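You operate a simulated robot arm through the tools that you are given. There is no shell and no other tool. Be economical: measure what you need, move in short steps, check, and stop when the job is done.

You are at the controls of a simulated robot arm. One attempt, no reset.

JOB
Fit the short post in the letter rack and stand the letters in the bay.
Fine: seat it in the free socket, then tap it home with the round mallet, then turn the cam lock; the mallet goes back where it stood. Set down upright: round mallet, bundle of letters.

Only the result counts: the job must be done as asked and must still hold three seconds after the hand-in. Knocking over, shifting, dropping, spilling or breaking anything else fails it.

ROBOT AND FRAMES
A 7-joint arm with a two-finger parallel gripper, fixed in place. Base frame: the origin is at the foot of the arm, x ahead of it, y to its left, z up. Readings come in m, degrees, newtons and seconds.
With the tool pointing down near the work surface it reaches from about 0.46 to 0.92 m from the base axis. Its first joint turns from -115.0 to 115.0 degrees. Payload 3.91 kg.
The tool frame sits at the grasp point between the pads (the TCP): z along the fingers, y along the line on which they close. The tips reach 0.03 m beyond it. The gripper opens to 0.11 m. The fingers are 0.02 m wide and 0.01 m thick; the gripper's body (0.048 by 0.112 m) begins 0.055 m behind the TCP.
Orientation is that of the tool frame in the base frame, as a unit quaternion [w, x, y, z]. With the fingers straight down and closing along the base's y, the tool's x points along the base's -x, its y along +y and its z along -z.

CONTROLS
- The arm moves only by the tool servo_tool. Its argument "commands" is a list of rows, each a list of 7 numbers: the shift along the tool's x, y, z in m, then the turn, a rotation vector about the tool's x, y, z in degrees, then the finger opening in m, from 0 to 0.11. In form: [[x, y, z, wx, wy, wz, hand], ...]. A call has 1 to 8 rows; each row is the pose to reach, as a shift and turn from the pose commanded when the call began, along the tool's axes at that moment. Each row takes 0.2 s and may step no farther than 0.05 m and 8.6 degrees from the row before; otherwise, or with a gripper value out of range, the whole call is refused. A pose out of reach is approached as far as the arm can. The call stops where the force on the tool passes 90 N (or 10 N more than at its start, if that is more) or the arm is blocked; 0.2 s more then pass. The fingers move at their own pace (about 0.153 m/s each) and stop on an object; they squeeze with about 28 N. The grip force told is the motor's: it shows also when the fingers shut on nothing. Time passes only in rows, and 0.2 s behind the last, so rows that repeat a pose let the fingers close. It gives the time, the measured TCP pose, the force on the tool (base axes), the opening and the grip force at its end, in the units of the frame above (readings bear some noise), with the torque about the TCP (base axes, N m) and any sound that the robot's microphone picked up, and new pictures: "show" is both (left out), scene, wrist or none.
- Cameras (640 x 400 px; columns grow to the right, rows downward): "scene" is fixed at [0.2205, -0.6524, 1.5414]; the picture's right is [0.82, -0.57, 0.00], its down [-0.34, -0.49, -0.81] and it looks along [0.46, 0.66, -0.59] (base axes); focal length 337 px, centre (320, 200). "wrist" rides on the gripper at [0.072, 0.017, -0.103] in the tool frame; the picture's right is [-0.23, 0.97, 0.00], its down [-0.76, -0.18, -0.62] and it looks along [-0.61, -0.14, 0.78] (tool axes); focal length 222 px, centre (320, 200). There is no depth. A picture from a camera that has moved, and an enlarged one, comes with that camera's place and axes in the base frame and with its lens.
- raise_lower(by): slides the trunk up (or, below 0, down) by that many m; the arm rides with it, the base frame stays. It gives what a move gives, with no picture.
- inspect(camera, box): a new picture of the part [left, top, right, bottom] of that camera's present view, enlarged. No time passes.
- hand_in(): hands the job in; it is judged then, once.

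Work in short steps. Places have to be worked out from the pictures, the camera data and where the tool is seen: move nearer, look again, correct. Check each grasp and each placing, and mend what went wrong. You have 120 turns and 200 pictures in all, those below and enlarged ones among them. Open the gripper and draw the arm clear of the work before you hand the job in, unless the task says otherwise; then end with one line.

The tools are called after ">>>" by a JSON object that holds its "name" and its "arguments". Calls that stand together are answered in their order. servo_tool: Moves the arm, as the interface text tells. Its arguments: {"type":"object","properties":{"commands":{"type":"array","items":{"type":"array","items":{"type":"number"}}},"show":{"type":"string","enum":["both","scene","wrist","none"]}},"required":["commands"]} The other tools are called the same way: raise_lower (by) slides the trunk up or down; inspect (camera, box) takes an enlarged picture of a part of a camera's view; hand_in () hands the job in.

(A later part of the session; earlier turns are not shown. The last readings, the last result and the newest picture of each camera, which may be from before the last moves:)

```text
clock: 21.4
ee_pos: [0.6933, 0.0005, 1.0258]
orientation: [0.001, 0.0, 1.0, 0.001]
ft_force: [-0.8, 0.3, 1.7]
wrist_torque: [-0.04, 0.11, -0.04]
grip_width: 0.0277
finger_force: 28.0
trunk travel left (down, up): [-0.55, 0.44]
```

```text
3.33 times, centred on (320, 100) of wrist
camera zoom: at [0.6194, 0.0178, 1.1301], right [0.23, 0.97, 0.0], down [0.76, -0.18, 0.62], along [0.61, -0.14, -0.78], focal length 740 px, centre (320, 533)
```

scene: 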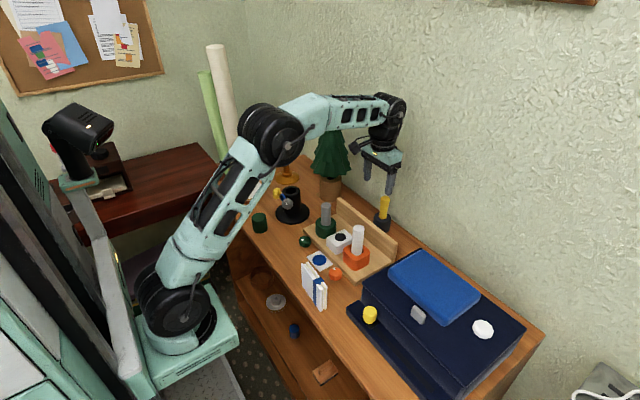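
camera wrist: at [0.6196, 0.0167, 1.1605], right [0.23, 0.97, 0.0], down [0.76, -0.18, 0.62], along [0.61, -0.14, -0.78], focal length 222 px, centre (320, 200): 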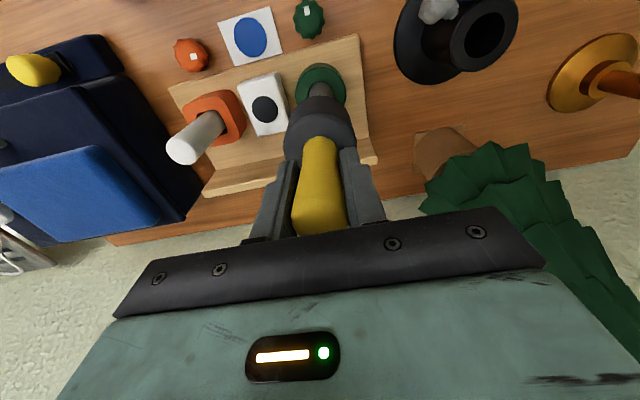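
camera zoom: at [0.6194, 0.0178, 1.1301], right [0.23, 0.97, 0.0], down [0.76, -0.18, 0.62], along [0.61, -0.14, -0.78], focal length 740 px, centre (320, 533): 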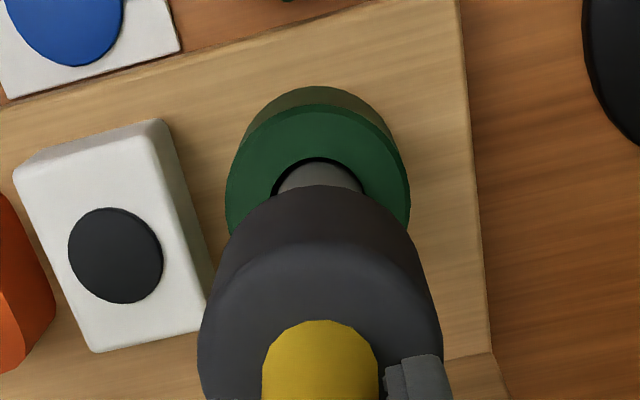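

In contact with the post top. I strike: up 15 mm and down past the contact level.

>>> {"name": "servo_tool", "arguments": {"commands": [[0, 0, -0.015, 0, 0, 0, 0.01], [0, 0, 0.008, 0, 0, 0, 0.01]], "show": "none"}}

>>> {"name": "inspect", "arguments": {"camera": "scene", "box": [300, 170, 370, 250]}}

```text
clock: 22.0
ee_pos: [0.6925, 0.0003, 1.0189]
orientation: [0.001, 0.0, 1.0, 0.0]
ft_force: [-0.2, -0.8, 7.5]
wrist_torque: [-0.09, 0.18, -0.03]
grip_width: 0.0276
finger_force: 27.9
trunk travel left (down, up): [-0.55, 0.44]
```

```text
5.00 times, centred on (335, 210) of scene
camera zoom: at [0.2205, -0.6524, 1.5414], right [0.82, -0.57, 0.0], down [-0.34, -0.49, -0.81], along [0.46, 0.66, -0.59], focal length 1685 px, centre (245, 150)
```

zoom: 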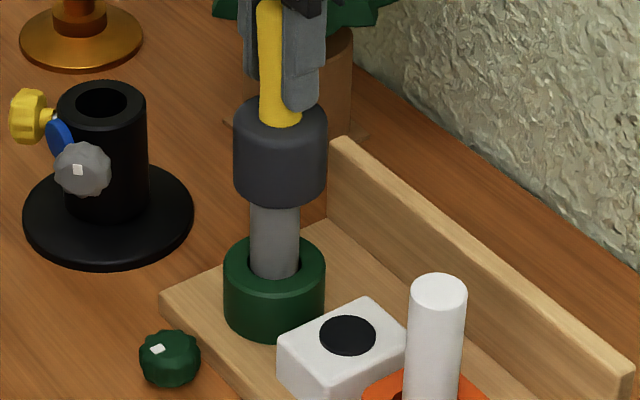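

The post moved down with it. I strike again, deeper.

>>> {"name": "servo_tool", "arguments": {"commands": [[0, 0, -0.02, 0, 0, 0, 0.01], [0, 0, 0.008, 0, 0, 0, 0.01], [0, 0, -0.015, 0, 0, 0, 0.01], [0, 0, 0.015, 0, 0, 0, 0.01]], "show": "none"}}

>>> {"name": "inspect", "arguments": {"camera": "scene", "box": [300, 170, 370, 250]}}

```text
clock: 23.0
ee_pos: [0.6931, 0.0018, 1.0055]
orientation: [0.003, 0.0, 1.0, 0.001]
ft_force: [0.8, -1.2, 24.0]
wrist_torque: [-0.1, -0.08, 0.01]
grip_width: 0.0277
finger_force: 28.3
trunk travel left (down, up): [-0.55, 0.44]
```

```text
5.00 times, centred on (335, 210) of scene
camera zoom: at [0.2205, -0.6524, 1.5414], right [0.82, -0.57, 0.0], down [-0.34, -0.49, -0.81], along [0.46, 0.66, -0.59], focal length 1685 px, centre (245, 150)
```

zoom: 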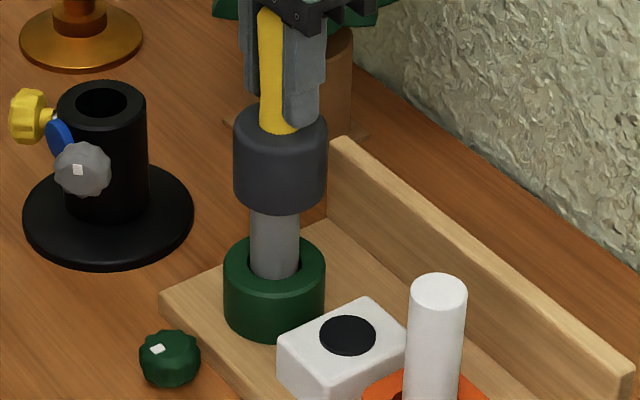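

The fingers slid about 8 mm down the handle onto the head, while the post sank about 6 mm. I strike again.

>>> {"name": "servo_tool", "arguments": {"commands": [[0, 0, -0.02, 0, 0, 0, 0.01], [0, 0, 0.008, 0, 0, 0, 0.01], [0, 0, 0.008, 0, 0, 0, 0.01]], "show": "none"}}

>>> {"name": "inspect", "arguments": {"camera": "scene", "box": [300, 170, 370, 250]}}

```text
clock: 23.8
ee_pos: [0.694, 0.0007, 0.9988]
orientation: [0.002, 0.0, 1.0, 0.0]
ft_force: [-0.1, -0.5, 24.0]
wrist_torque: [-0.05, -0.11, 0.0]
grip_width: 0.0273
finger_force: 27.9
trunk travel left (down, up): [-0.55, 0.44]
```

```text
5.00 times, centred on (335, 210) of scene
camera zoom: at [0.2205, -0.6524, 1.5414], right [0.82, -0.57, 0.0], down [-0.34, -0.49, -0.81], along [0.46, 0.66, -0.59], focal length 1685 px, centre (245, 150)
```

zoom: 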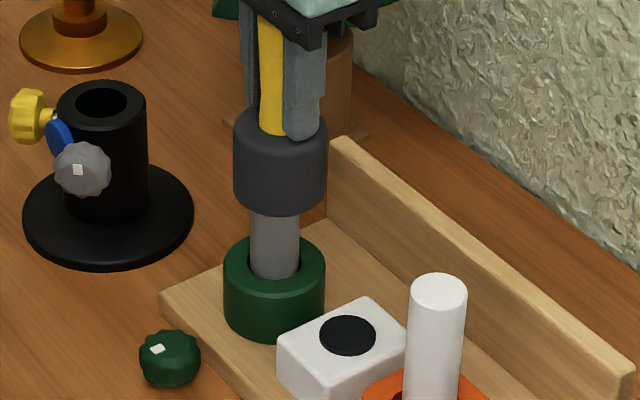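

Little motion now, mostly slip. One more strike with the fingertips bearing on the head, to see whether the post is home.

>>> {"name": "servo_tool", "arguments": {"commands": [[0, 0, -0.02, 0, 0, 0, 0.01], [0, 0, 0.006, 0, 0, 0, 0.01], [0, 0, 0.01, 0, 0, 0, 0.01]], "show": "none"}}

>>> {"name": "inspect", "arguments": {"camera": "scene", "box": [300, 170, 370, 250]}}

```text
clock: 24.6
ee_pos: [0.6922, 0.0014, 0.9957]
orientation: [0.009, 0.0, 1.0, 0.002]
ft_force: [-7.2, -4.6, 84.5]
wrist_torque: [-0.6, 0.89, -0.01]
grip_width: 0.0278
finger_force: 27.9
trunk travel left (down, up): [-0.55, 0.44]
```

```text
5.00 times, centred on (335, 210) of scene
camera zoom: at [0.2205, -0.6524, 1.5414], right [0.82, -0.57, 0.0], down [-0.34, -0.49, -0.81], along [0.46, 0.66, -0.59], focal length 1685 px, centre (245, 150)
```

zoom: 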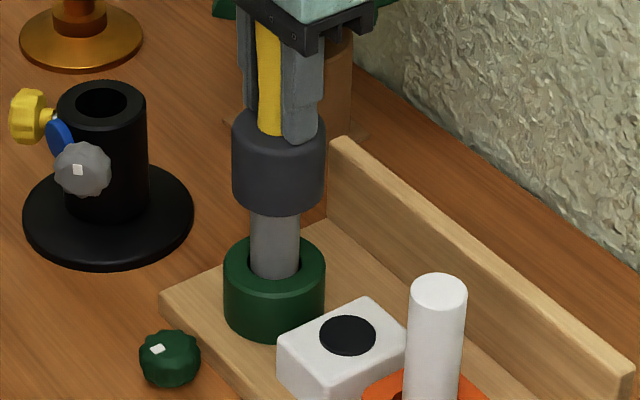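

At 84 N nothing moves any more, so the post is home. I lift the mallet off and check it.

>>> {"name": "servo_tool", "arguments": {"commands": [[0, 0, -0.02, 0, 0, 0, 0.01], [0, 0, -0.06, 0, 0, 0, 0.01], [0, 0, -0.09, 0, 0, 0, 0.01]], "show": "wrist"}}

>>> {"name": "inspect", "arguments": {"camera": "scene", "box": [290, 140, 390, 250]}}

```text
clock: 25.4
ee_pos: [0.6918, 0.0005, 1.0731]
orientation: [0.0, -0.001, 1.0, 0.0]
ft_force: [0.4, 0.3, -5.0]
wrist_torque: [0.03, 0.01, 0.02]
grip_width: 0.0274
finger_force: 27.9
trunk travel left (down, up): [-0.55, 0.44]
camera wrist: at [0.6198, 0.0185, 1.1782], right [0.23, 0.97, 0.0], down [0.76, -0.18, 0.62], along [0.6, -0.14, -0.78], focal length 222 px, centre (320, 200)
```

wrist: 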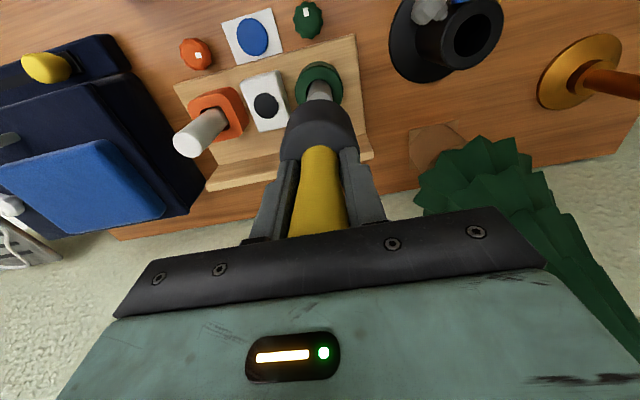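

```text
3.64 times, centred on (340, 195) of scene
camera zoom: at [0.2205, -0.6524, 1.5414], right [0.82, -0.57, 0.0], down [-0.34, -0.49, -0.81], along [0.46, 0.66, -0.59], focal length 1226 px, centre (247, 218)
```

zoom: 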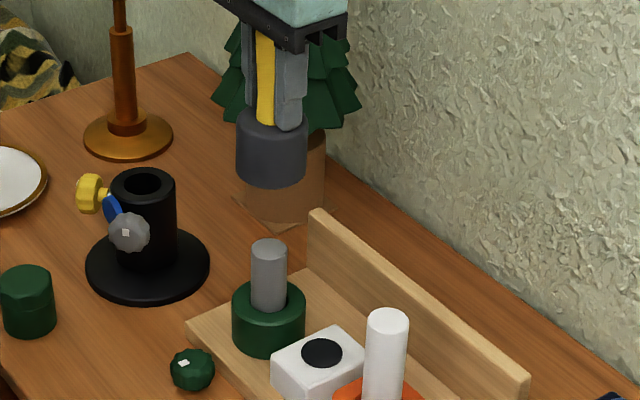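

The post sank about 11 mm in all. I carry the mallet back to its standing place and lower it near the surface.

>>> {"name": "servo_tool", "arguments": {"commands": [[-0.04, -0.016, 0, 0, 0, 0, 0.01], [-0.085, -0.034, 0, 0, 0, 0, 0.01], [-0.13, -0.052, 0, 0, 0, 0, 0.01], [-0.173, -0.069, 0, 0, 0, 0, 0.01], [-0.173, -0.069, 0.05, 0, 0, 0, 0.01], [-0.173, -0.069, 0.1, 0, 0, 0, 0.01], [-0.173, -0.069, 0.15, 0, 0, 0, 0.01], [-0.173, -0.069, 0.178, 0, 0, 0, 0.01]], "show": "wrist"}}

>>> {"name": "inspect", "arguments": {"camera": "scene", "box": [340, 160, 420, 250]}}

```text
clock: 27.2
ee_pos: [0.8663, -0.0684, 0.8935]
orientation: [0.0, 0.0, 1.0, 0.0]
ft_force: [-0.2, 0.3, -4.6]
wrist_torque: [-0.02, -0.06, 0.04]
grip_width: 0.0275
finger_force: 28.1
trunk travel left (down, up): [-0.55, 0.44]
camera wrist: at [0.7933, -0.0512, 0.9986], right [0.23, 0.97, 0.0], down [0.76, -0.18, 0.62], along [0.61, -0.14, -0.78], focal length 222 px, centre (320, 200)
```

wrist: 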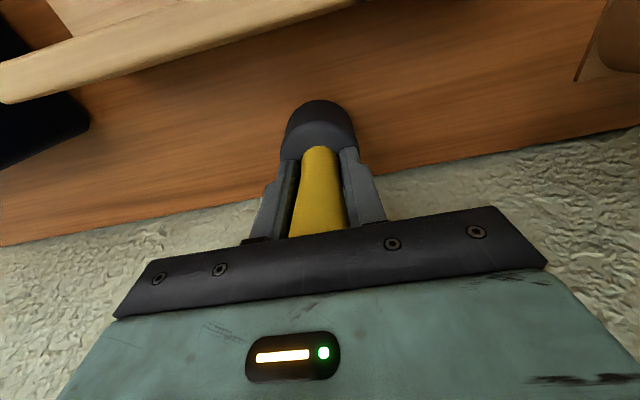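

```text
4.44 times, centred on (380, 205) of scene
camera zoom: at [0.2205, -0.6524, 1.5414], right [0.82, -0.57, 0.0], down [-0.34, -0.49, -0.81], along [0.46, 0.66, -0.59], focal length 1498 px, centre (53, 178)
```

zoom: 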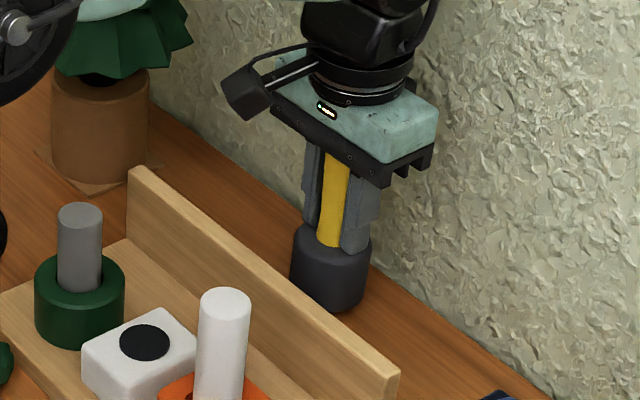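

The head is about 10 mm above the surface and 2 mm to the right of its original spot. I correct and lower in small steps until the force changes.

>>> {"name": "servo_tool", "arguments": {"commands": [[0.0015, 0.001, 0.003, 0, 0, 0, 0.01], [0.0015, 0.001, 0.006, 0, 0, 0, 0.01], [0.0015, 0.001, 0.008, 0, 0, 0, 0.01]], "show": "none"}}

>>> {"name": "inspect", "arguments": {"camera": "scene", "box": [340, 160, 420, 250]}}

```text
clock: 28.0
ee_pos: [0.8641, -0.0676, 0.8866]
orientation: [0.001, 0.0, 1.0, 0.0]
ft_force: [-0.4, 0.2, -4.6]
wrist_torque: [0.02, 0.0, -0.02]
grip_width: 0.0278
finger_force: 28.3
trunk travel left (down, up): [-0.55, 0.44]
```

```text
4.44 times, centred on (380, 205) of scene
camera zoom: at [0.2205, -0.6524, 1.5414], right [0.82, -0.57, 0.0], down [-0.34, -0.49, -0.81], along [0.46, 0.66, -0.59], focal length 1498 px, centre (53, 178)
```

zoom: 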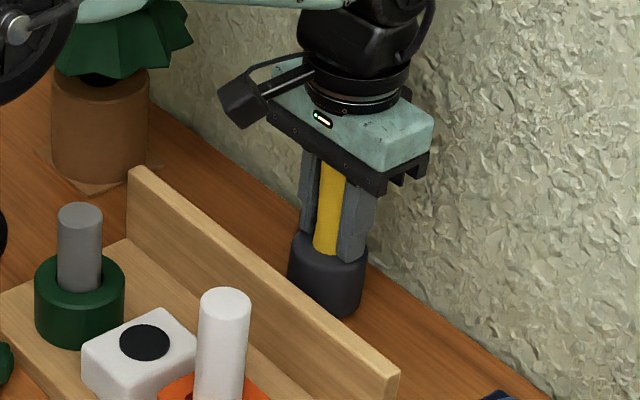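

Still hanging with a few millimetres to go; I continue in 2 mm steps.

>>> {"name": "servo_tool", "arguments": {"commands": [[-0.0005, 0, 0.002, 0, 0, 0, 0.01], [-0.0005, 0, 0.004, 0, 0, 0, 0.01], [-0.0005, 0, 0.004, 0, 0, 0, 0.01]], "show": "none"}}

>>> {"name": "servo_tool", "arguments": {"commands": [[0, 0, 0.001, 0, 0, 0, 0.01], [0, 0, 0.002, 0, 0, 0, 0.01], [0, 0, 0.002, 0, 0, 0, 0.01]], "show": "none"}}

>>> {"name": "inspect", "arguments": {"camera": "scene", "box": [340, 160, 420, 250]}}

```text
clock: 28.8
ee_pos: [0.8654, -0.0675, 0.8834]
orientation: [0.0, 0.0, 1.0, 0.0]
ft_force: [0.3, 0.8, -4.3]
wrist_torque: [-0.03, 0.0, 0.0]
grip_width: 0.0276
finger_force: 27.8
trunk travel left (down, up): [-0.55, 0.44]
```

```text
clock: 29.6
ee_pos: [0.8643, -0.0674, 0.8819]
orientation: [0.0, 0.0, 1.0, 0.0]
ft_force: [-0.7, -0.8, -2.7]
wrist_torque: [-0.08, -0.1, -0.04]
grip_width: 0.0275
finger_force: 28.3
trunk travel left (down, up): [-0.55, 0.44]
```

```text
4.44 times, centred on (380, 205) of scene
camera zoom: at [0.2205, -0.6524, 1.5414], right [0.82, -0.57, 0.0], down [-0.34, -0.49, -0.81], along [0.46, 0.66, -0.59], focal length 1498 px, centre (53, 178)
```

zoom: 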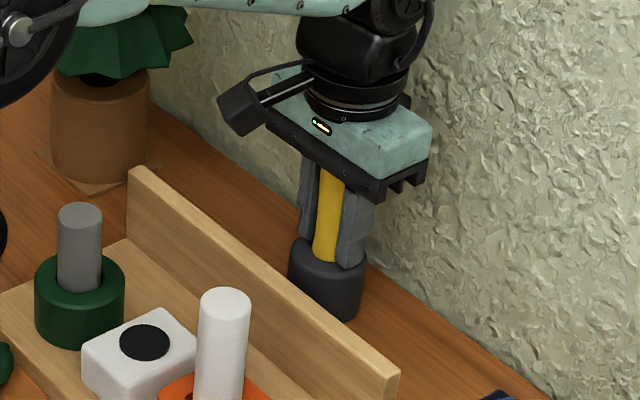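

Contact is starting. One more millimetre, then I release and rise.

>>> {"name": "servo_tool", "arguments": {"commands": [[0, 0, 0.001, 0, 0, 0, 0.01], [0, 0, 0.0015, 0, 0, 0, 0.01], [0, 0, 0.0015, 0, 0, 0, 0.01]], "show": "none"}}

>>> {"name": "servo_tool", "arguments": {"commands": [[0, 0, 0, 0, 0, 0, 0.035], [0, 0, 0, 0, 0, 0, 0.06], [0, 0, 0, 0, 0, 0, 0.06], [0, 0, -0.04, 0, 0, 0, 0.06], [0, 0, -0.08, 0, 0, 0, 0.06], [0, 0, -0.12, 0, 0, 0, 0.06]], "show": "wrist"}}

>>> {"name": "inspect", "arguments": {"camera": "scene", "box": [340, 160, 420, 250]}}

```text
clock: 30.4
ee_pos: [0.8645, -0.068, 0.8812]
orientation: [0.001, 0.001, 1.0, 0.0]
ft_force: [-2.2, -3.0, 6.9]
wrist_torque: [-0.21, -0.08, -0.09]
grip_width: 0.0276
finger_force: 28.2
trunk travel left (down, up): [-0.55, 0.44]
```

```text
clock: 31.8
ee_pos: [0.8641, -0.066, 1.0013]
orientation: [-0.001, -0.001, 1.0, 0.0]
ft_force: [-0.3, -0.2, -0.3]
wrist_torque: [0.02, 0.01, 0.0]
grip_width: 0.0603
finger_force: 0.1
trunk travel left (down, up): [-0.55, 0.44]
camera wrist: at [0.7909, -0.0483, 1.1057], right [0.23, 0.97, 0.0], down [0.76, -0.18, 0.62], along [0.61, -0.14, -0.78], focal length 222 px, centre (320, 200)
```

wrist: 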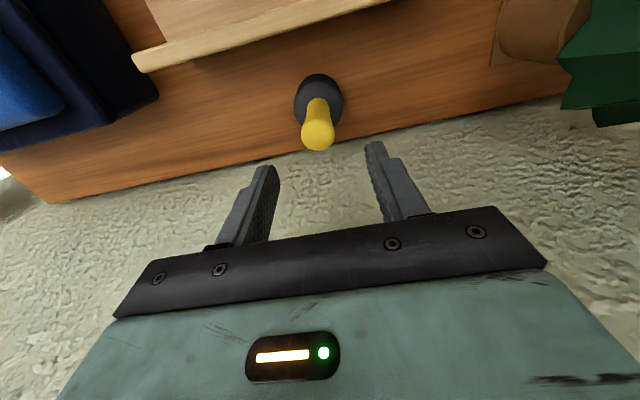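

```text
4.44 times, centred on (380, 205) of scene
camera zoom: at [0.2205, -0.6524, 1.5414], right [0.82, -0.57, 0.0], down [-0.34, -0.49, -0.81], along [0.46, 0.66, -0.59], focal length 1498 px, centre (53, 178)
```

zoom: 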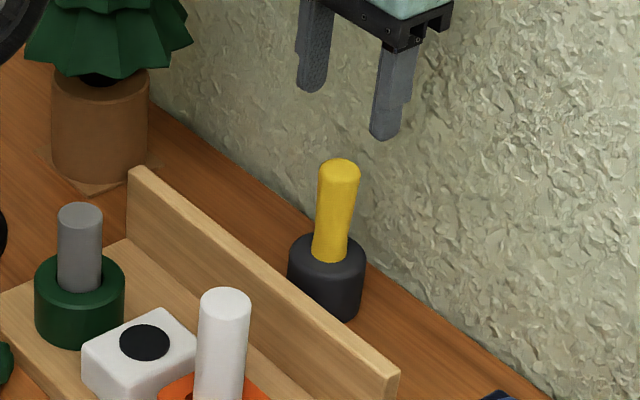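

The mallet stands back in place. Next is the green cam at about (0.613, 0.006); I move above it.

>>> {"name": "servo_tool", "arguments": {"commands": [[0.045, 0.012, -0.01, 0, 0, 0, 0.08], [0.09, 0.025, -0.01, 0, 0, 0, 0.08], [0.135, 0.037, -0.01, 0, 0, 0, 0.08], [0.18, 0.05, -0.01, 0, 0, 0, 0.08], [0.22, 0.062, -0.01, 0, 0, 0, 0.08], [0.252, 0.072, -0.01, 0, 0, 0, 0.08], [0.252, 0.072, 0.03, 0, 0, 0, 0.08], [0.252, 0.072, 0.07, 0, 0, 0, 0.08]], "show": "wrist"}}

>>> {"name": "inspect", "arguments": {"camera": "wrist", "box": [200, 60, 400, 220]}}

>>> {"name": "inspect", "arguments": {"camera": "scene", "box": [285, 215, 365, 295]}}

```text
clock: 33.6
ee_pos: [0.6125, 0.0043, 0.9296]
orientation: [0.0, -0.001, 1.0, 0.0]
ft_force: [0.0, -0.3, -0.3]
wrist_torque: [-0.01, -0.01, -0.01]
grip_width: 0.08
finger_force: 0.0
trunk travel left (down, up): [-0.55, 0.44]
camera wrist: at [0.5397, 0.0224, 1.0346], right [0.23, 0.97, 0.0], down [0.76, -0.18, 0.62], along [0.61, -0.14, -0.78], focal length 222 px, centre (320, 200)
```

wrist: 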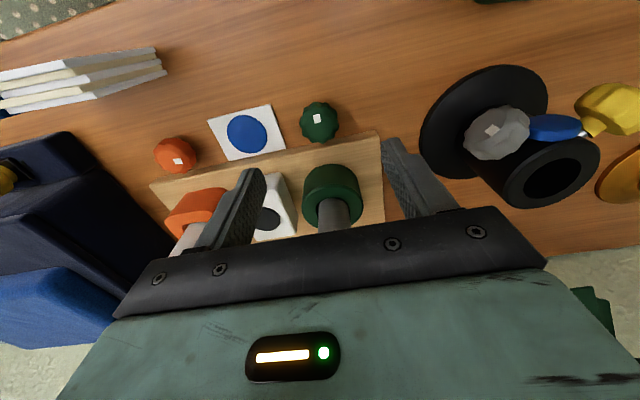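

```text
2.50 times, centred on (300, 140) of wrist
camera zoom: at [0.5397, 0.0224, 1.0346], right [0.23, 0.97, 0.0], down [0.76, -0.18, 0.62], along [0.61, -0.14, -0.78], focal length 555 px, centre (370, 350)
```

zoom: 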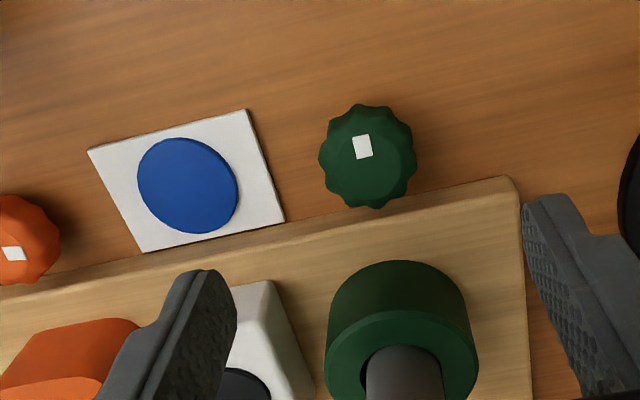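

```text
5.00 times, centred on (325, 255) of scene
camera zoom: at [0.2205, -0.6524, 1.5414], right [0.82, -0.57, 0.0], down [-0.34, -0.49, -0.81], along [0.46, 0.66, -0.59], focal length 1685 px, centre (295, -75)
```

zoom: 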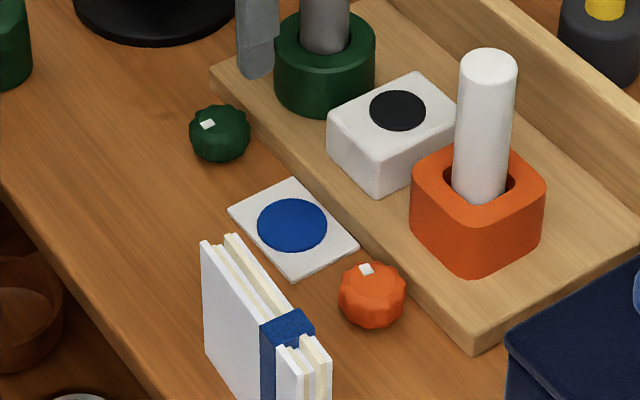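

Knob centre is about (0.614, 0.005) with its top near z 0.83. The green mark points to -x and the orange one (locked) to +y, so I need 90° clockwise seen from above. I will do it in two 45° bites to stay clear of the rack edge, starting with a pre-rotation of -22.5°.

>>> {"name": "servo_tool", "arguments": {"commands": [[-0.0015, 0.0005, 0.01, 0, 0, -7.5, 0.056], [-0.0015, 0.0005, 0.03, 0, 0, -15, 0.056], [-0.0015, 0.0005, 0.05, 0, 0, -22.5, 0.056], [-0.0015, 0.0005, 0.07, 0, 0, -22.5, 0.056], [-0.0015, 0.0005, 0.07, 0, 0, -22.5, 0.056]], "show": "wrist"}}

>>> {"name": "inspect", "arguments": {"camera": "wrist", "box": [240, 80, 400, 240]}}

>>> {"name": "inspect", "arguments": {"camera": "scene", "box": [285, 215, 345, 275]}}

```text
clock: 34.8
ee_pos: [0.6133, 0.0047, 0.8599]
orientation: [0.0, -0.196, 0.981, -0.001]
ft_force: [-0.2, -0.9, -0.9]
wrist_torque: [-0.02, 0.02, -0.01]
grip_width: 0.0559
finger_force: 0.1
trunk travel left (down, up): [-0.55, 0.44]
camera wrist: at [0.5394, -0.0064, 0.9649], right [-0.16, 0.99, 0.0], down [0.77, 0.13, 0.62], along [0.61, 0.1, -0.78], focal length 222 px, centre (320, 200)
```

wrist: 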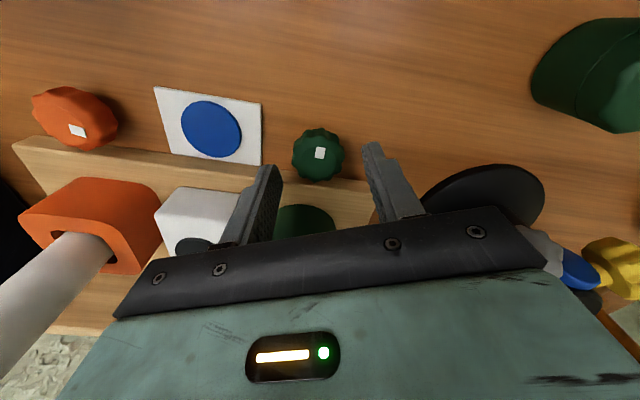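

```text
2.50 times, centred on (320, 160) of wrist
camera zoom: at [0.5394, -0.0064, 0.9649], right [-0.16, 0.99, 0.0], down [0.77, 0.13, 0.62], along [0.61, 0.1, -0.78], focal length 555 px, centre (320, 300)
```

zoom: 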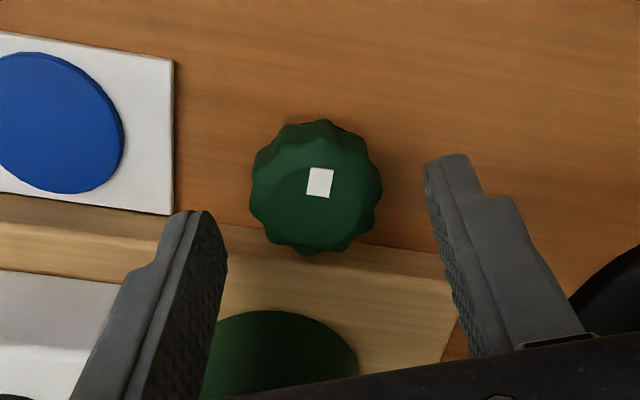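

```text
6.67 times, centred on (315, 245) of scene
camera zoom: at [0.2205, -0.6524, 1.5414], right [0.82, -0.57, 0.0], down [-0.34, -0.49, -0.81], along [0.46, 0.66, -0.59], focal length 2247 px, centre (353, -100)
```

zoom: 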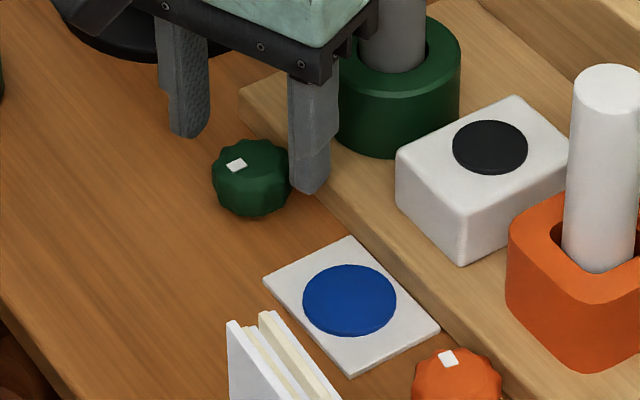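

The knob is centred between the fingers. I descend 18 mm and close on it.

>>> {"name": "servo_tool", "arguments": {"commands": [[0, 0, 0.01, 0, 0, 0, 0.056], [0, 0, 0.018, 0, 0, 0, 0.056], [0, 0, 0.018, 0, 0, 0, 0.025], [0, 0, 0.018, 0, 0, 0, 0.02], [0, 0, 0.018, 0, 0, 0, 0.02]], "show": "none"}}

>>> {"name": "servo_tool", "arguments": {"commands": [[0, 0, 0, 0, 0, 7.5, 0.02], [0, 0, 0, 0, 0, 15, 0.02], [0, 0, 0, 0, 0, 22.5, 0.02]], "show": "none"}}

>>> {"name": "inspect", "arguments": {"camera": "scene", "box": [285, 215, 345, 275]}}

>>> {"name": "inspect", "arguments": {"camera": "wrist", "box": [240, 80, 400, 240]}}

```text
clock: 36.0
ee_pos: [0.6139, 0.0037, 0.8424]
orientation: [0.0, -0.195, 0.981, 0.0]
ft_force: [4.7, -13.5, 2.0]
wrist_torque: [-0.04, -0.16, 0.0]
grip_width: 0.0366
finger_force: 45.0
trunk travel left (down, up): [-0.55, 0.44]
```

```text
clock: 36.8
ee_pos: [0.6148, 0.004, 0.842]
orientation: [0.001, 0.001, 1.0, 0.0]
ft_force: [5.2, -19.1, -0.7]
wrist_torque: [-0.23, -0.63, 0.01]
grip_width: 0.037
finger_force: 45.3
trunk travel left (down, up): [-0.55, 0.44]
```

```text
6.67 times, centred on (315, 245) of scene
camera zoom: at [0.2205, -0.6524, 1.5414], right [0.82, -0.57, 0.0], down [-0.34, -0.49, -0.81], along [0.46, 0.66, -0.59], focal length 2247 px, centre (353, -100)
```

zoom: 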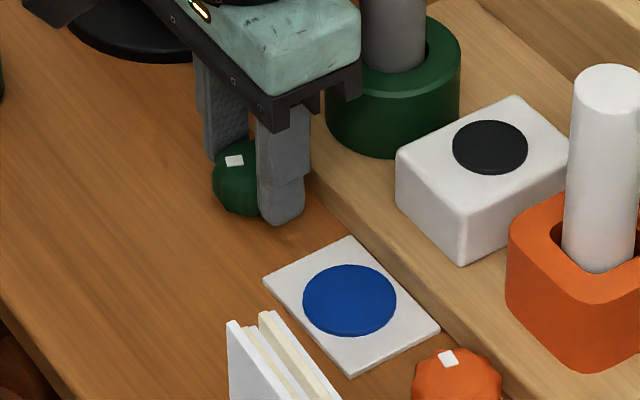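

```text
2.50 times, centred on (320, 160) of wrist
camera zoom: at [0.5413, 0.0216, 0.9468], right [0.23, 0.97, 0.0], down [0.76, -0.18, 0.62], along [0.61, -0.14, -0.78], focal length 555 px, centre (320, 300)
```

zoom: 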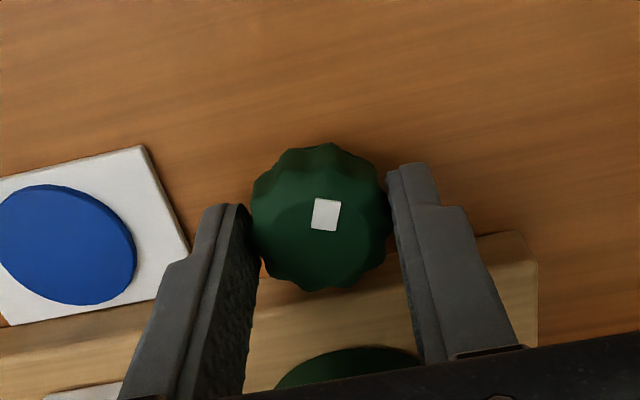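

The knob turns with the hand, with a 19 N side force; I relieve it with a small -y shift and continue turning.

>>> {"name": "servo_tool", "arguments": {"commands": [[0, -0.001, 0, 0, 0, 0, 0.02], [0, -0.0015, 0, 0, 0, 7.5, 0.02], [0, -0.0015, 0, 0, 0, 15, 0.02], [0, -0.0015, 0, 0, 0, 22.5, 0.02]], "show": "none"}}

>>> {"name": "inspect", "arguments": {"camera": "scene", "box": [285, 215, 345, 275]}}

>>> {"name": "inspect", "arguments": {"camera": "wrist", "box": [240, 80, 400, 240]}}

```text
clock: 37.8
ee_pos: [0.6139, 0.0038, 0.8436]
orientation: [-0.001, 0.195, 0.981, 0.001]
ft_force: [7.8, -1.8, -6.0]
wrist_torque: [-0.41, 0.26, -0.01]
grip_width: 0.0367
finger_force: 44.8
trunk travel left (down, up): [-0.55, 0.44]
```

```text
6.67 times, centred on (315, 245) of scene
camera zoom: at [0.2205, -0.6524, 1.5414], right [0.82, -0.57, 0.0], down [-0.34, -0.49, -0.81], along [0.46, 0.66, -0.59], focal length 2247 px, centre (353, -100)
```

zoom: 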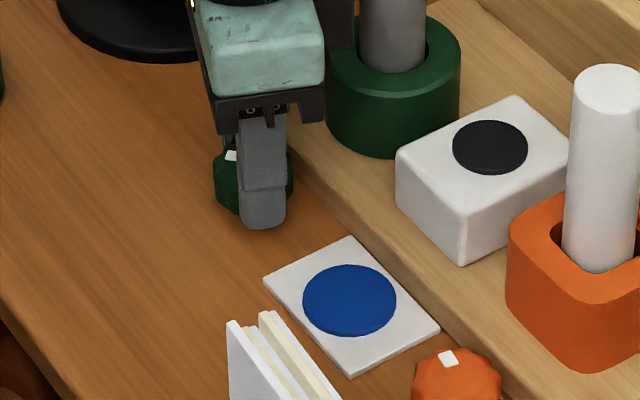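

```text
2.50 times, centred on (320, 160) of wrist
camera zoom: at [0.5532, 0.0478, 0.9468], right [0.58, 0.81, 0.0], down [0.64, -0.46, 0.62], along [0.51, -0.36, -0.78], focal length 555 px, centre (320, 300)
```

zoom: 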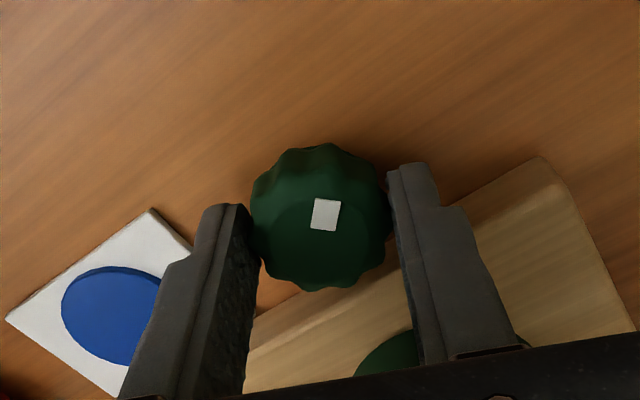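

Half done (45°). I open, turn back 45° around the knob, re-grip and turn another 45°.

>>> {"name": "servo_tool", "arguments": {"commands": [[0, 0, 0, 0, 0, 0, 0.054], [0, 0, 0, 0, 0, 0, 0.054], [0, 0, 0, 0, 0, -8, 0.054], [0, 0, 0, 0, 0, -16, 0.054], [0, 0, 0, 0, 0, -24, 0.054], [0, 0, 0, 0, 0, -32, 0.054], [0, 0, 0, 0, 0, -40, 0.054], [0, 0, 0, 0, 0, -45, 0.054]], "show": "none"}}

>>> {"name": "servo_tool", "arguments": {"commands": [[0, 0, 0, 0, 0, 0, 0.02], [0, 0, 0, 0, 0, 0, 0.02], [0, 0, 0, 0, 0, 0, 0.02]], "show": "none"}}

>>> {"name": "inspect", "arguments": {"camera": "wrist", "box": [240, 80, 400, 240]}}

```text
clock: 39.6
ee_pos: [0.6129, 0.0034, 0.8427]
orientation: [0.001, -0.198, 0.98, 0.001]
ft_force: [0.6, -0.3, 0.5]
wrist_torque: [0.03, 0.01, 0.01]
grip_width: 0.0539
finger_force: 0.0
trunk travel left (down, up): [-0.55, 0.44]
```

```text
clock: 40.4
ee_pos: [0.6134, 0.0036, 0.8421]
orientation: [0.0, -0.196, 0.981, 0.0]
ft_force: [-0.8, 2.0, 0.0]
wrist_torque: [0.5, 0.27, 0.01]
grip_width: 0.0364
finger_force: 45.0
trunk travel left (down, up): [-0.55, 0.44]
```

```text
2.50 times, centred on (320, 160) of wrist
camera zoom: at [0.5399, -0.0078, 0.9466], right [-0.16, 0.99, 0.0], down [0.77, 0.13, 0.62], along [0.61, 0.1, -0.78], focal length 555 px, centre (320, 300)
```

zoom: 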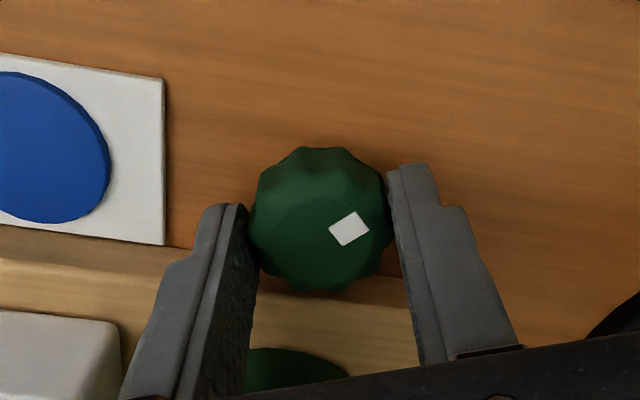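

The knob stayed at 45°. Now the second 45°.

>>> {"name": "servo_tool", "arguments": {"commands": [[0, 0, 0, 0, 0, 8, 0.02], [0, 0, 0, 0, 0, 16, 0.02], [0, 0, 0, 0, 0, 24, 0.02], [0, 0, 0, 0, 0, 32, 0.02]], "show": "none"}}

>>> {"name": "servo_tool", "arguments": {"commands": [[0, 0, 0, 0, 0, 7, 0.02], [0, 0, 0, 0, 0, 13, 0.02], [0, 0, 0, 0, 0, 13, 0.02]], "show": "none"}}

>>> {"name": "inspect", "arguments": {"camera": "wrist", "box": [200, 80, 400, 240]}}

```text
clock: 41.4
ee_pos: [0.6127, 0.0046, 0.8428]
orientation: [0.0, 0.084, 0.996, 0.0]
ft_force: [1.0, 8.2, -0.2]
wrist_torque: [-0.31, 0.11, 0.01]
grip_width: 0.0365
finger_force: 44.4
trunk travel left (down, up): [-0.55, 0.44]
```

```text
clock: 42.2
ee_pos: [0.6135, 0.0046, 0.8422]
orientation: [0.0, 0.195, 0.981, 0.0]
ft_force: [-4.6, 6.4, -2.4]
wrist_torque: [0.38, -0.7, -0.03]
grip_width: 0.0367
finger_force: 44.9
trunk travel left (down, up): [-0.55, 0.44]
```

```text
2.50 times, centred on (300, 160) of wrist
camera zoom: at [0.5529, 0.048, 0.9466], right [0.58, 0.81, 0.0], down [0.64, -0.46, 0.62], along [0.51, -0.36, -0.78], focal length 555 px, centre (370, 300)
```

zoom: 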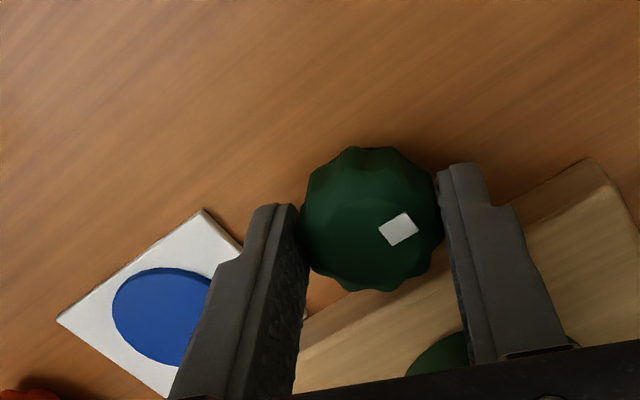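

Turned 90° in total, with no end stop felt. I open, rise, straighten and compare the two marks.

>>> {"name": "servo_tool", "arguments": {"commands": [[0, 0, 0, 0, 0, 0, 0.056], [0, 0, 0, 0, 0, 0, 0.056], [0, 0, -0.03, 0, 0, 0, 0.056], [0, 0, -0.06, 0, 0, -8, 0.06], [0, 0, -0.1, 0, 0, -16, 0.08], [0, 0, -0.13, 0, 0, -22.5, 0.08]], "show": "none"}}

>>> {"name": "inspect", "arguments": {"camera": "wrist", "box": [120, 80, 380, 240]}}

>>> {"name": "inspect", "arguments": {"camera": "scene", "box": [285, 215, 365, 295]}}

```text
clock: 43.6
ee_pos: [0.6155, 0.0035, 0.9721]
orientation: [-0.001, -0.001, 1.0, 0.0]
ft_force: [-0.2, -0.4, -0.7]
wrist_torque: [0.02, 0.01, 0.02]
grip_width: 0.08
finger_force: 0.1
trunk travel left (down, up): [-0.55, 0.44]
```

```text
2.46 times, centred on (250, 160) of wrist
camera zoom: at [0.542, 0.0211, 1.0771], right [0.22, 0.97, 0.0], down [0.76, -0.17, 0.62], along [0.61, -0.14, -0.78], focal length 547 px, centre (492, 298)
```

zoom: 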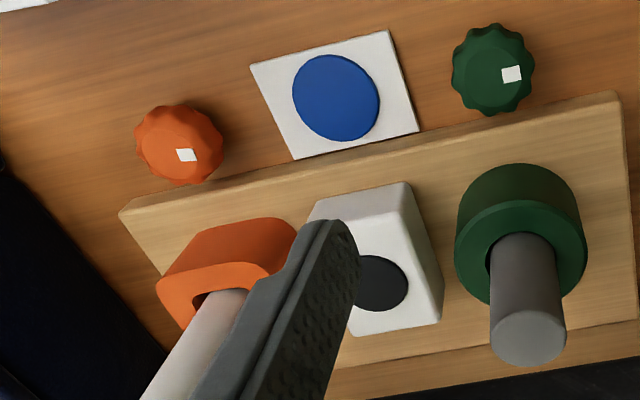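

```text
5.00 times, centred on (325, 255) of scene
camera zoom: at [0.2205, -0.6524, 1.5414], right [0.82, -0.57, 0.0], down [-0.34, -0.49, -0.81], along [0.46, 0.66, -0.59], focal length 1685 px, centre (295, -75)
```

zoom: 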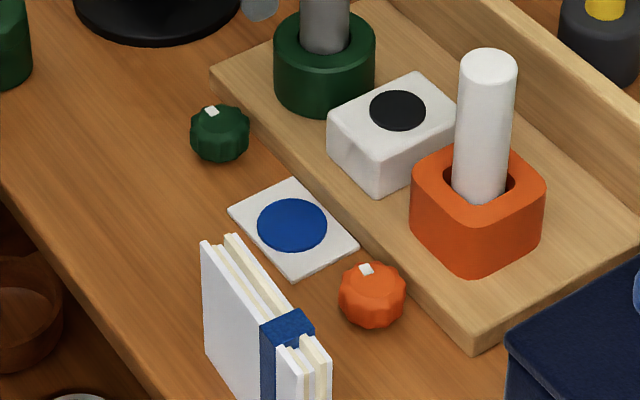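

Both marks now match, so the cam is turned. Next are the letters; I move over to measure them.

>>> {"name": "servo_tool", "arguments": {"commands": [[0.02, -0.04, -0.02, 0, 0, 0, 0.08], [0.04, -0.08, -0.03, 0, 0, 0, 0.08], [0.06, -0.12, -0.03, 0, 0, 0, 0.08], [0.07, -0.16, -0.03, 0, 0, 0, 0.08], [0.075, -0.19, -0.03, 0, 0, 0, 0.08]], "show": "wrist"}}

>>> {"name": "inspect", "arguments": {"camera": "wrist", "box": [220, 40, 440, 200]}}

>>> {"name": "inspect", "arguments": {"camera": "scene", "box": [280, 240, 360, 320]}}

```text
clock: 44.8
ee_pos: [0.5384, -0.1853, 1.0027]
orientation: [0.001, -0.001, 1.0, 0.0]
ft_force: [0.1, 0.2, 1.3]
wrist_torque: [0.01, -0.04, -0.01]
grip_width: 0.0799
finger_force: 0.1
trunk travel left (down, up): [-0.55, 0.44]
camera wrist: at [0.4656, -0.169, 1.1076], right [0.23, 0.97, 0.0], down [0.76, -0.18, 0.62], along [0.61, -0.14, -0.78], focal length 222 px, centre (320, 200)
```

wrist: 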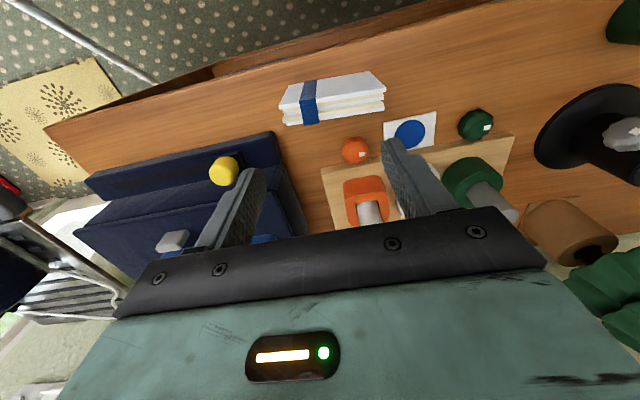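

```text
2.50 times, centred on (330, 120) of wrist
camera zoom: at [0.4656, -0.169, 1.1076], right [0.23, 0.97, 0.0], down [0.76, -0.18, 0.62], along [0.61, -0.14, -0.78], focal length 555 px, centre (295, 400)
```

zoom: 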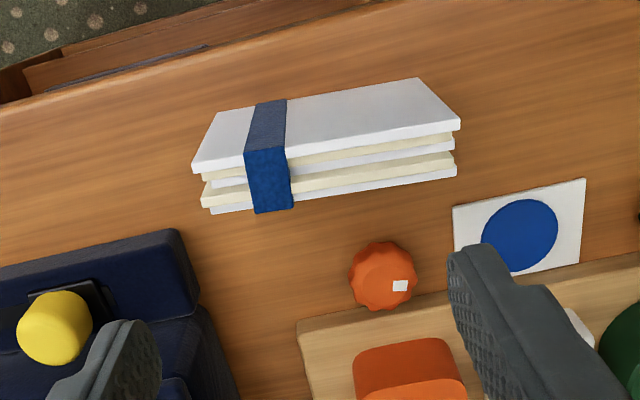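

```text
5.00 times, centred on (320, 280) of scene
camera zoom: at [0.2205, -0.6524, 1.5414], right [0.82, -0.57, 0.0], down [-0.34, -0.49, -0.81], along [0.46, 0.66, -0.59], focal length 1685 px, centre (320, -200)
```

zoom: 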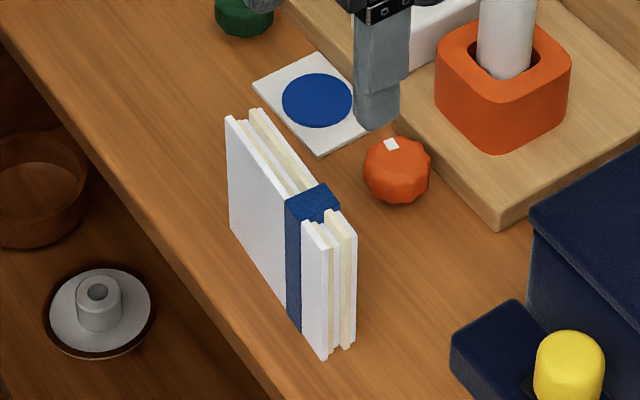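

Letters: centre about (0.529, -0.171), top z 0.899, about 0.021 thick along x and 0.095 long along y, yawed about 3°. I rotate the gripper about 87° so the fingers close across the thickness.

>>> {"name": "servo_tool", "arguments": {"commands": [[0.002, 0.002, 0, 0, 0, -8.5, 0.06], [0.004, 0.004, 0, 0, 0, -17, 0.06], [0.006, 0.006, 0, 0, 0, -25.5, 0.06], [0.008, 0.008, 0, 0, 0, -34, 0.06], [0.0094, 0.01, 0, 0, 0, -42.5, 0.06], [0.0094, 0.0143, 0, 0, 0, -51, 0.06], [0.0094, 0.0143, 0, 0, 0, -59.5, 0.06], [0.0094, 0.0143, 0, 0, 0, -68, 0.06]], "show": "none"}}

>>> {"name": "servo_tool", "arguments": {"commands": [[0, 0, 0, 0, 0, -7, 0.06], [0, 0, 0.01, 0, 0, -14, 0.06], [0, 0, 0.03, 0, 0, -19, 0.06], [0, 0, 0.05, 0, 0, -19, 0.06]], "show": "wrist"}}

>>> {"name": "inspect", "arguments": {"camera": "wrist", "box": [220, 40, 420, 240]}}

```text
clock: 46.6
ee_pos: [0.5297, -0.1714, 1.003]
orientation: [0.0, -0.561, 0.828, -0.001]
ft_force: [-0.4, -0.7, -0.3]
wrist_torque: [0.0, 0.01, 0.02]
grip_width: 0.0602
finger_force: 0.1
trunk travel left (down, up): [-0.55, 0.44]
```

```text
clock: 47.6
ee_pos: [0.5292, -0.1712, 0.9531]
orientation: [0.001, -0.689, 0.724, 0.001]
ft_force: [-0.6, 0.3, 0.2]
wrist_torque: [0.03, -0.01, 0.01]
grip_width: 0.0602
finger_force: 0.0
trunk travel left (down, up): [-0.55, 0.44]
camera wrist: at [0.5085, -0.2424, 1.0579], right [-0.96, 0.28, 0.0], down [0.22, 0.75, 0.62], along [0.17, 0.6, -0.78], focal length 222 px, centre (320, 200)
```

wrist: 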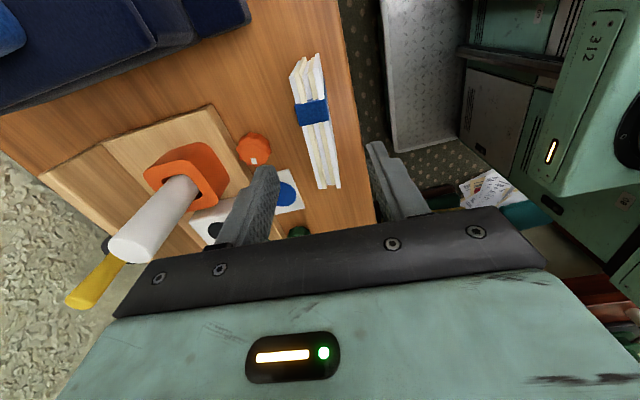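

```text
2.00 times, centred on (320, 140) of wrist
camera zoom: at [0.5085, -0.2424, 1.0579], right [-0.96, 0.28, 0.0], down [0.22, 0.75, 0.62], along [0.17, 0.6, -0.78], focal length 444 px, centre (320, 320)
```

zoom: 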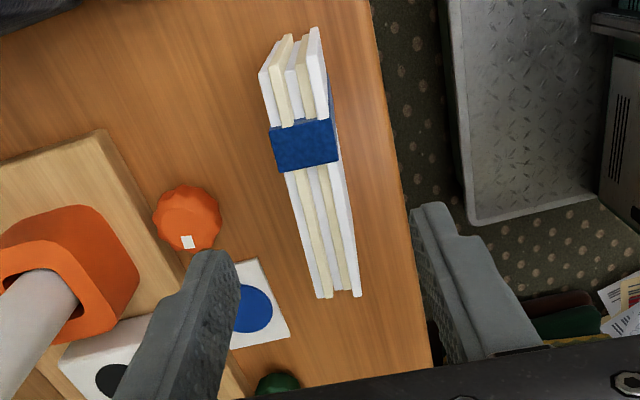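

The letters lie about 2.5 mm toward -x from the finger midplane, with a slightly larger yaw. I correct and descend to grip the top part.

>>> {"name": "servo_tool", "arguments": {"commands": [[0, 0.0025, 0.02, 0, 0, 2, 0.06], [0, 0.0025, 0.05, 0, 0, 2, 0.06], [0, 0.0025, 0.071, 0, 0, 2, 0.06], [0, 0.0025, 0.071, 0, 0, 2, 0.06]], "show": "none"}}

>>> {"name": "inspect", "arguments": {"camera": "wrist", "box": [220, 40, 420, 240]}}

>>> {"name": "inspect", "arguments": {"camera": "scene", "box": [270, 225, 360, 315]}}

```text
clock: 48.6
ee_pos: [0.5262, -0.1711, 0.8813]
orientation: [0.0, -0.676, 0.737, 0.0]
ft_force: [-0.4, -1.0, 0.3]
wrist_torque: [-0.01, 0.01, 0.05]
grip_width: 0.06
finger_force: 0.1
trunk travel left (down, up): [-0.55, 0.44]
```

```text
2.00 times, centred on (320, 140) of wrist
camera zoom: at [0.503, -0.2418, 0.9857], right [-0.95, 0.31, 0.0], down [0.24, 0.74, 0.62], along [0.19, 0.59, -0.78], focal length 444 px, centre (320, 320)
```

zoom: 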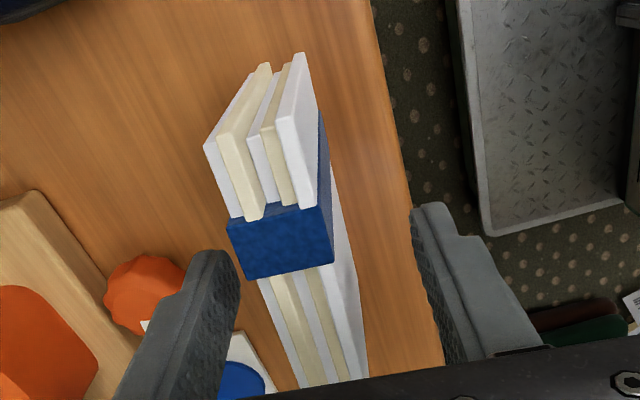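

```text
4.44 times, centred on (315, 270) of scene
camera zoom: at [0.2205, -0.6524, 1.5414], right [0.82, -0.57, 0.0], down [-0.34, -0.49, -0.81], along [0.46, 0.66, -0.59], focal length 1498 px, centre (342, -111)
```

zoom: 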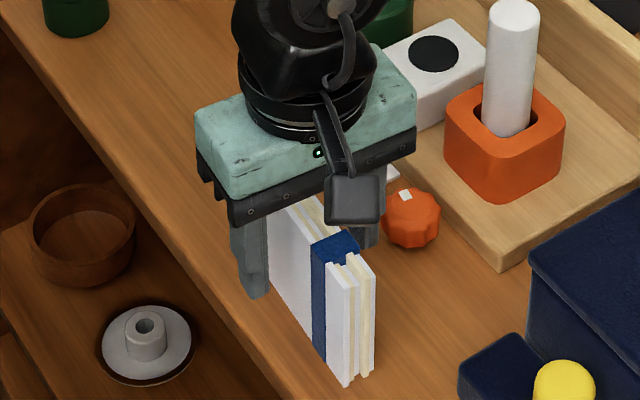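

The fingers straddle the bundle symmetrically. I close and lift straight up.

>>> {"name": "servo_tool", "arguments": {"commands": [[0, 0, 0, 0, 0, 0, 0.03], [0, 0, 0, 0, 0, 0, 0.01], [0, 0, 0, 0, 0, 0, 0.01], [0, 0, 0, 0, 0, 0, 0.01], [0, 0, -0.03, 0, 0, 0, 0.01], [0, 0, -0.07, 0, 0, 0, 0.01], [0, 0, -0.11, 0, 0, 0, 0.01], [0, 0, -0.15, 0, 0, 0, 0.01]], "show": "scene"}}

>>> {"name": "inspect", "arguments": {"camera": "wrist", "box": [120, 0, 440, 240]}}

>>> {"name": "inspect", "arguments": {"camera": "scene", "box": [270, 185, 370, 295]}}

```text
clock: 50.4
ee_pos: [0.529, -0.1737, 1.0357]
orientation: [-0.001, -0.675, 0.737, 0.001]
ft_force: [0.0, -0.1, -0.6]
wrist_torque: [0.01, 0.04, 0.01]
grip_width: 0.0235
finger_force: 28.1
trunk travel left (down, up): [-0.55, 0.44]
```

scene: 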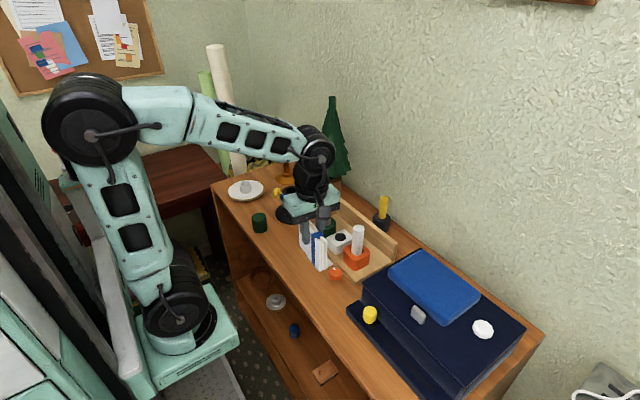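

```text
1.67 times, centred on (280, 120) of wrist
camera zoom: at [0.5051, -0.2425, 1.1392], right [-0.95, 0.31, 0.0], down [0.24, 0.74, 0.62], along [0.19, 0.59, -0.78], focal length 370 px, centre (387, 333)
```

zoom: 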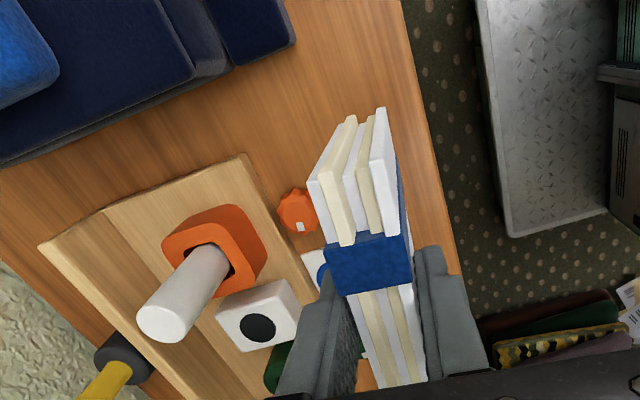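

```text
3.64 times, centred on (320, 240) of scene
camera zoom: at [0.2205, -0.6524, 1.5414], right [0.82, -0.57, 0.0], down [-0.34, -0.49, -0.81], along [0.46, 0.66, -0.59], focal length 1226 px, centre (320, 54)
```

zoom: 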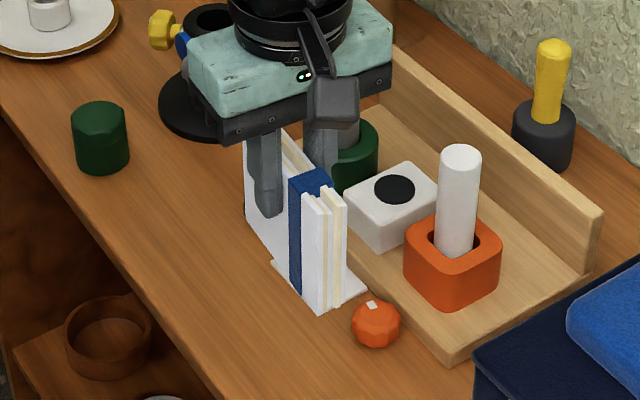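

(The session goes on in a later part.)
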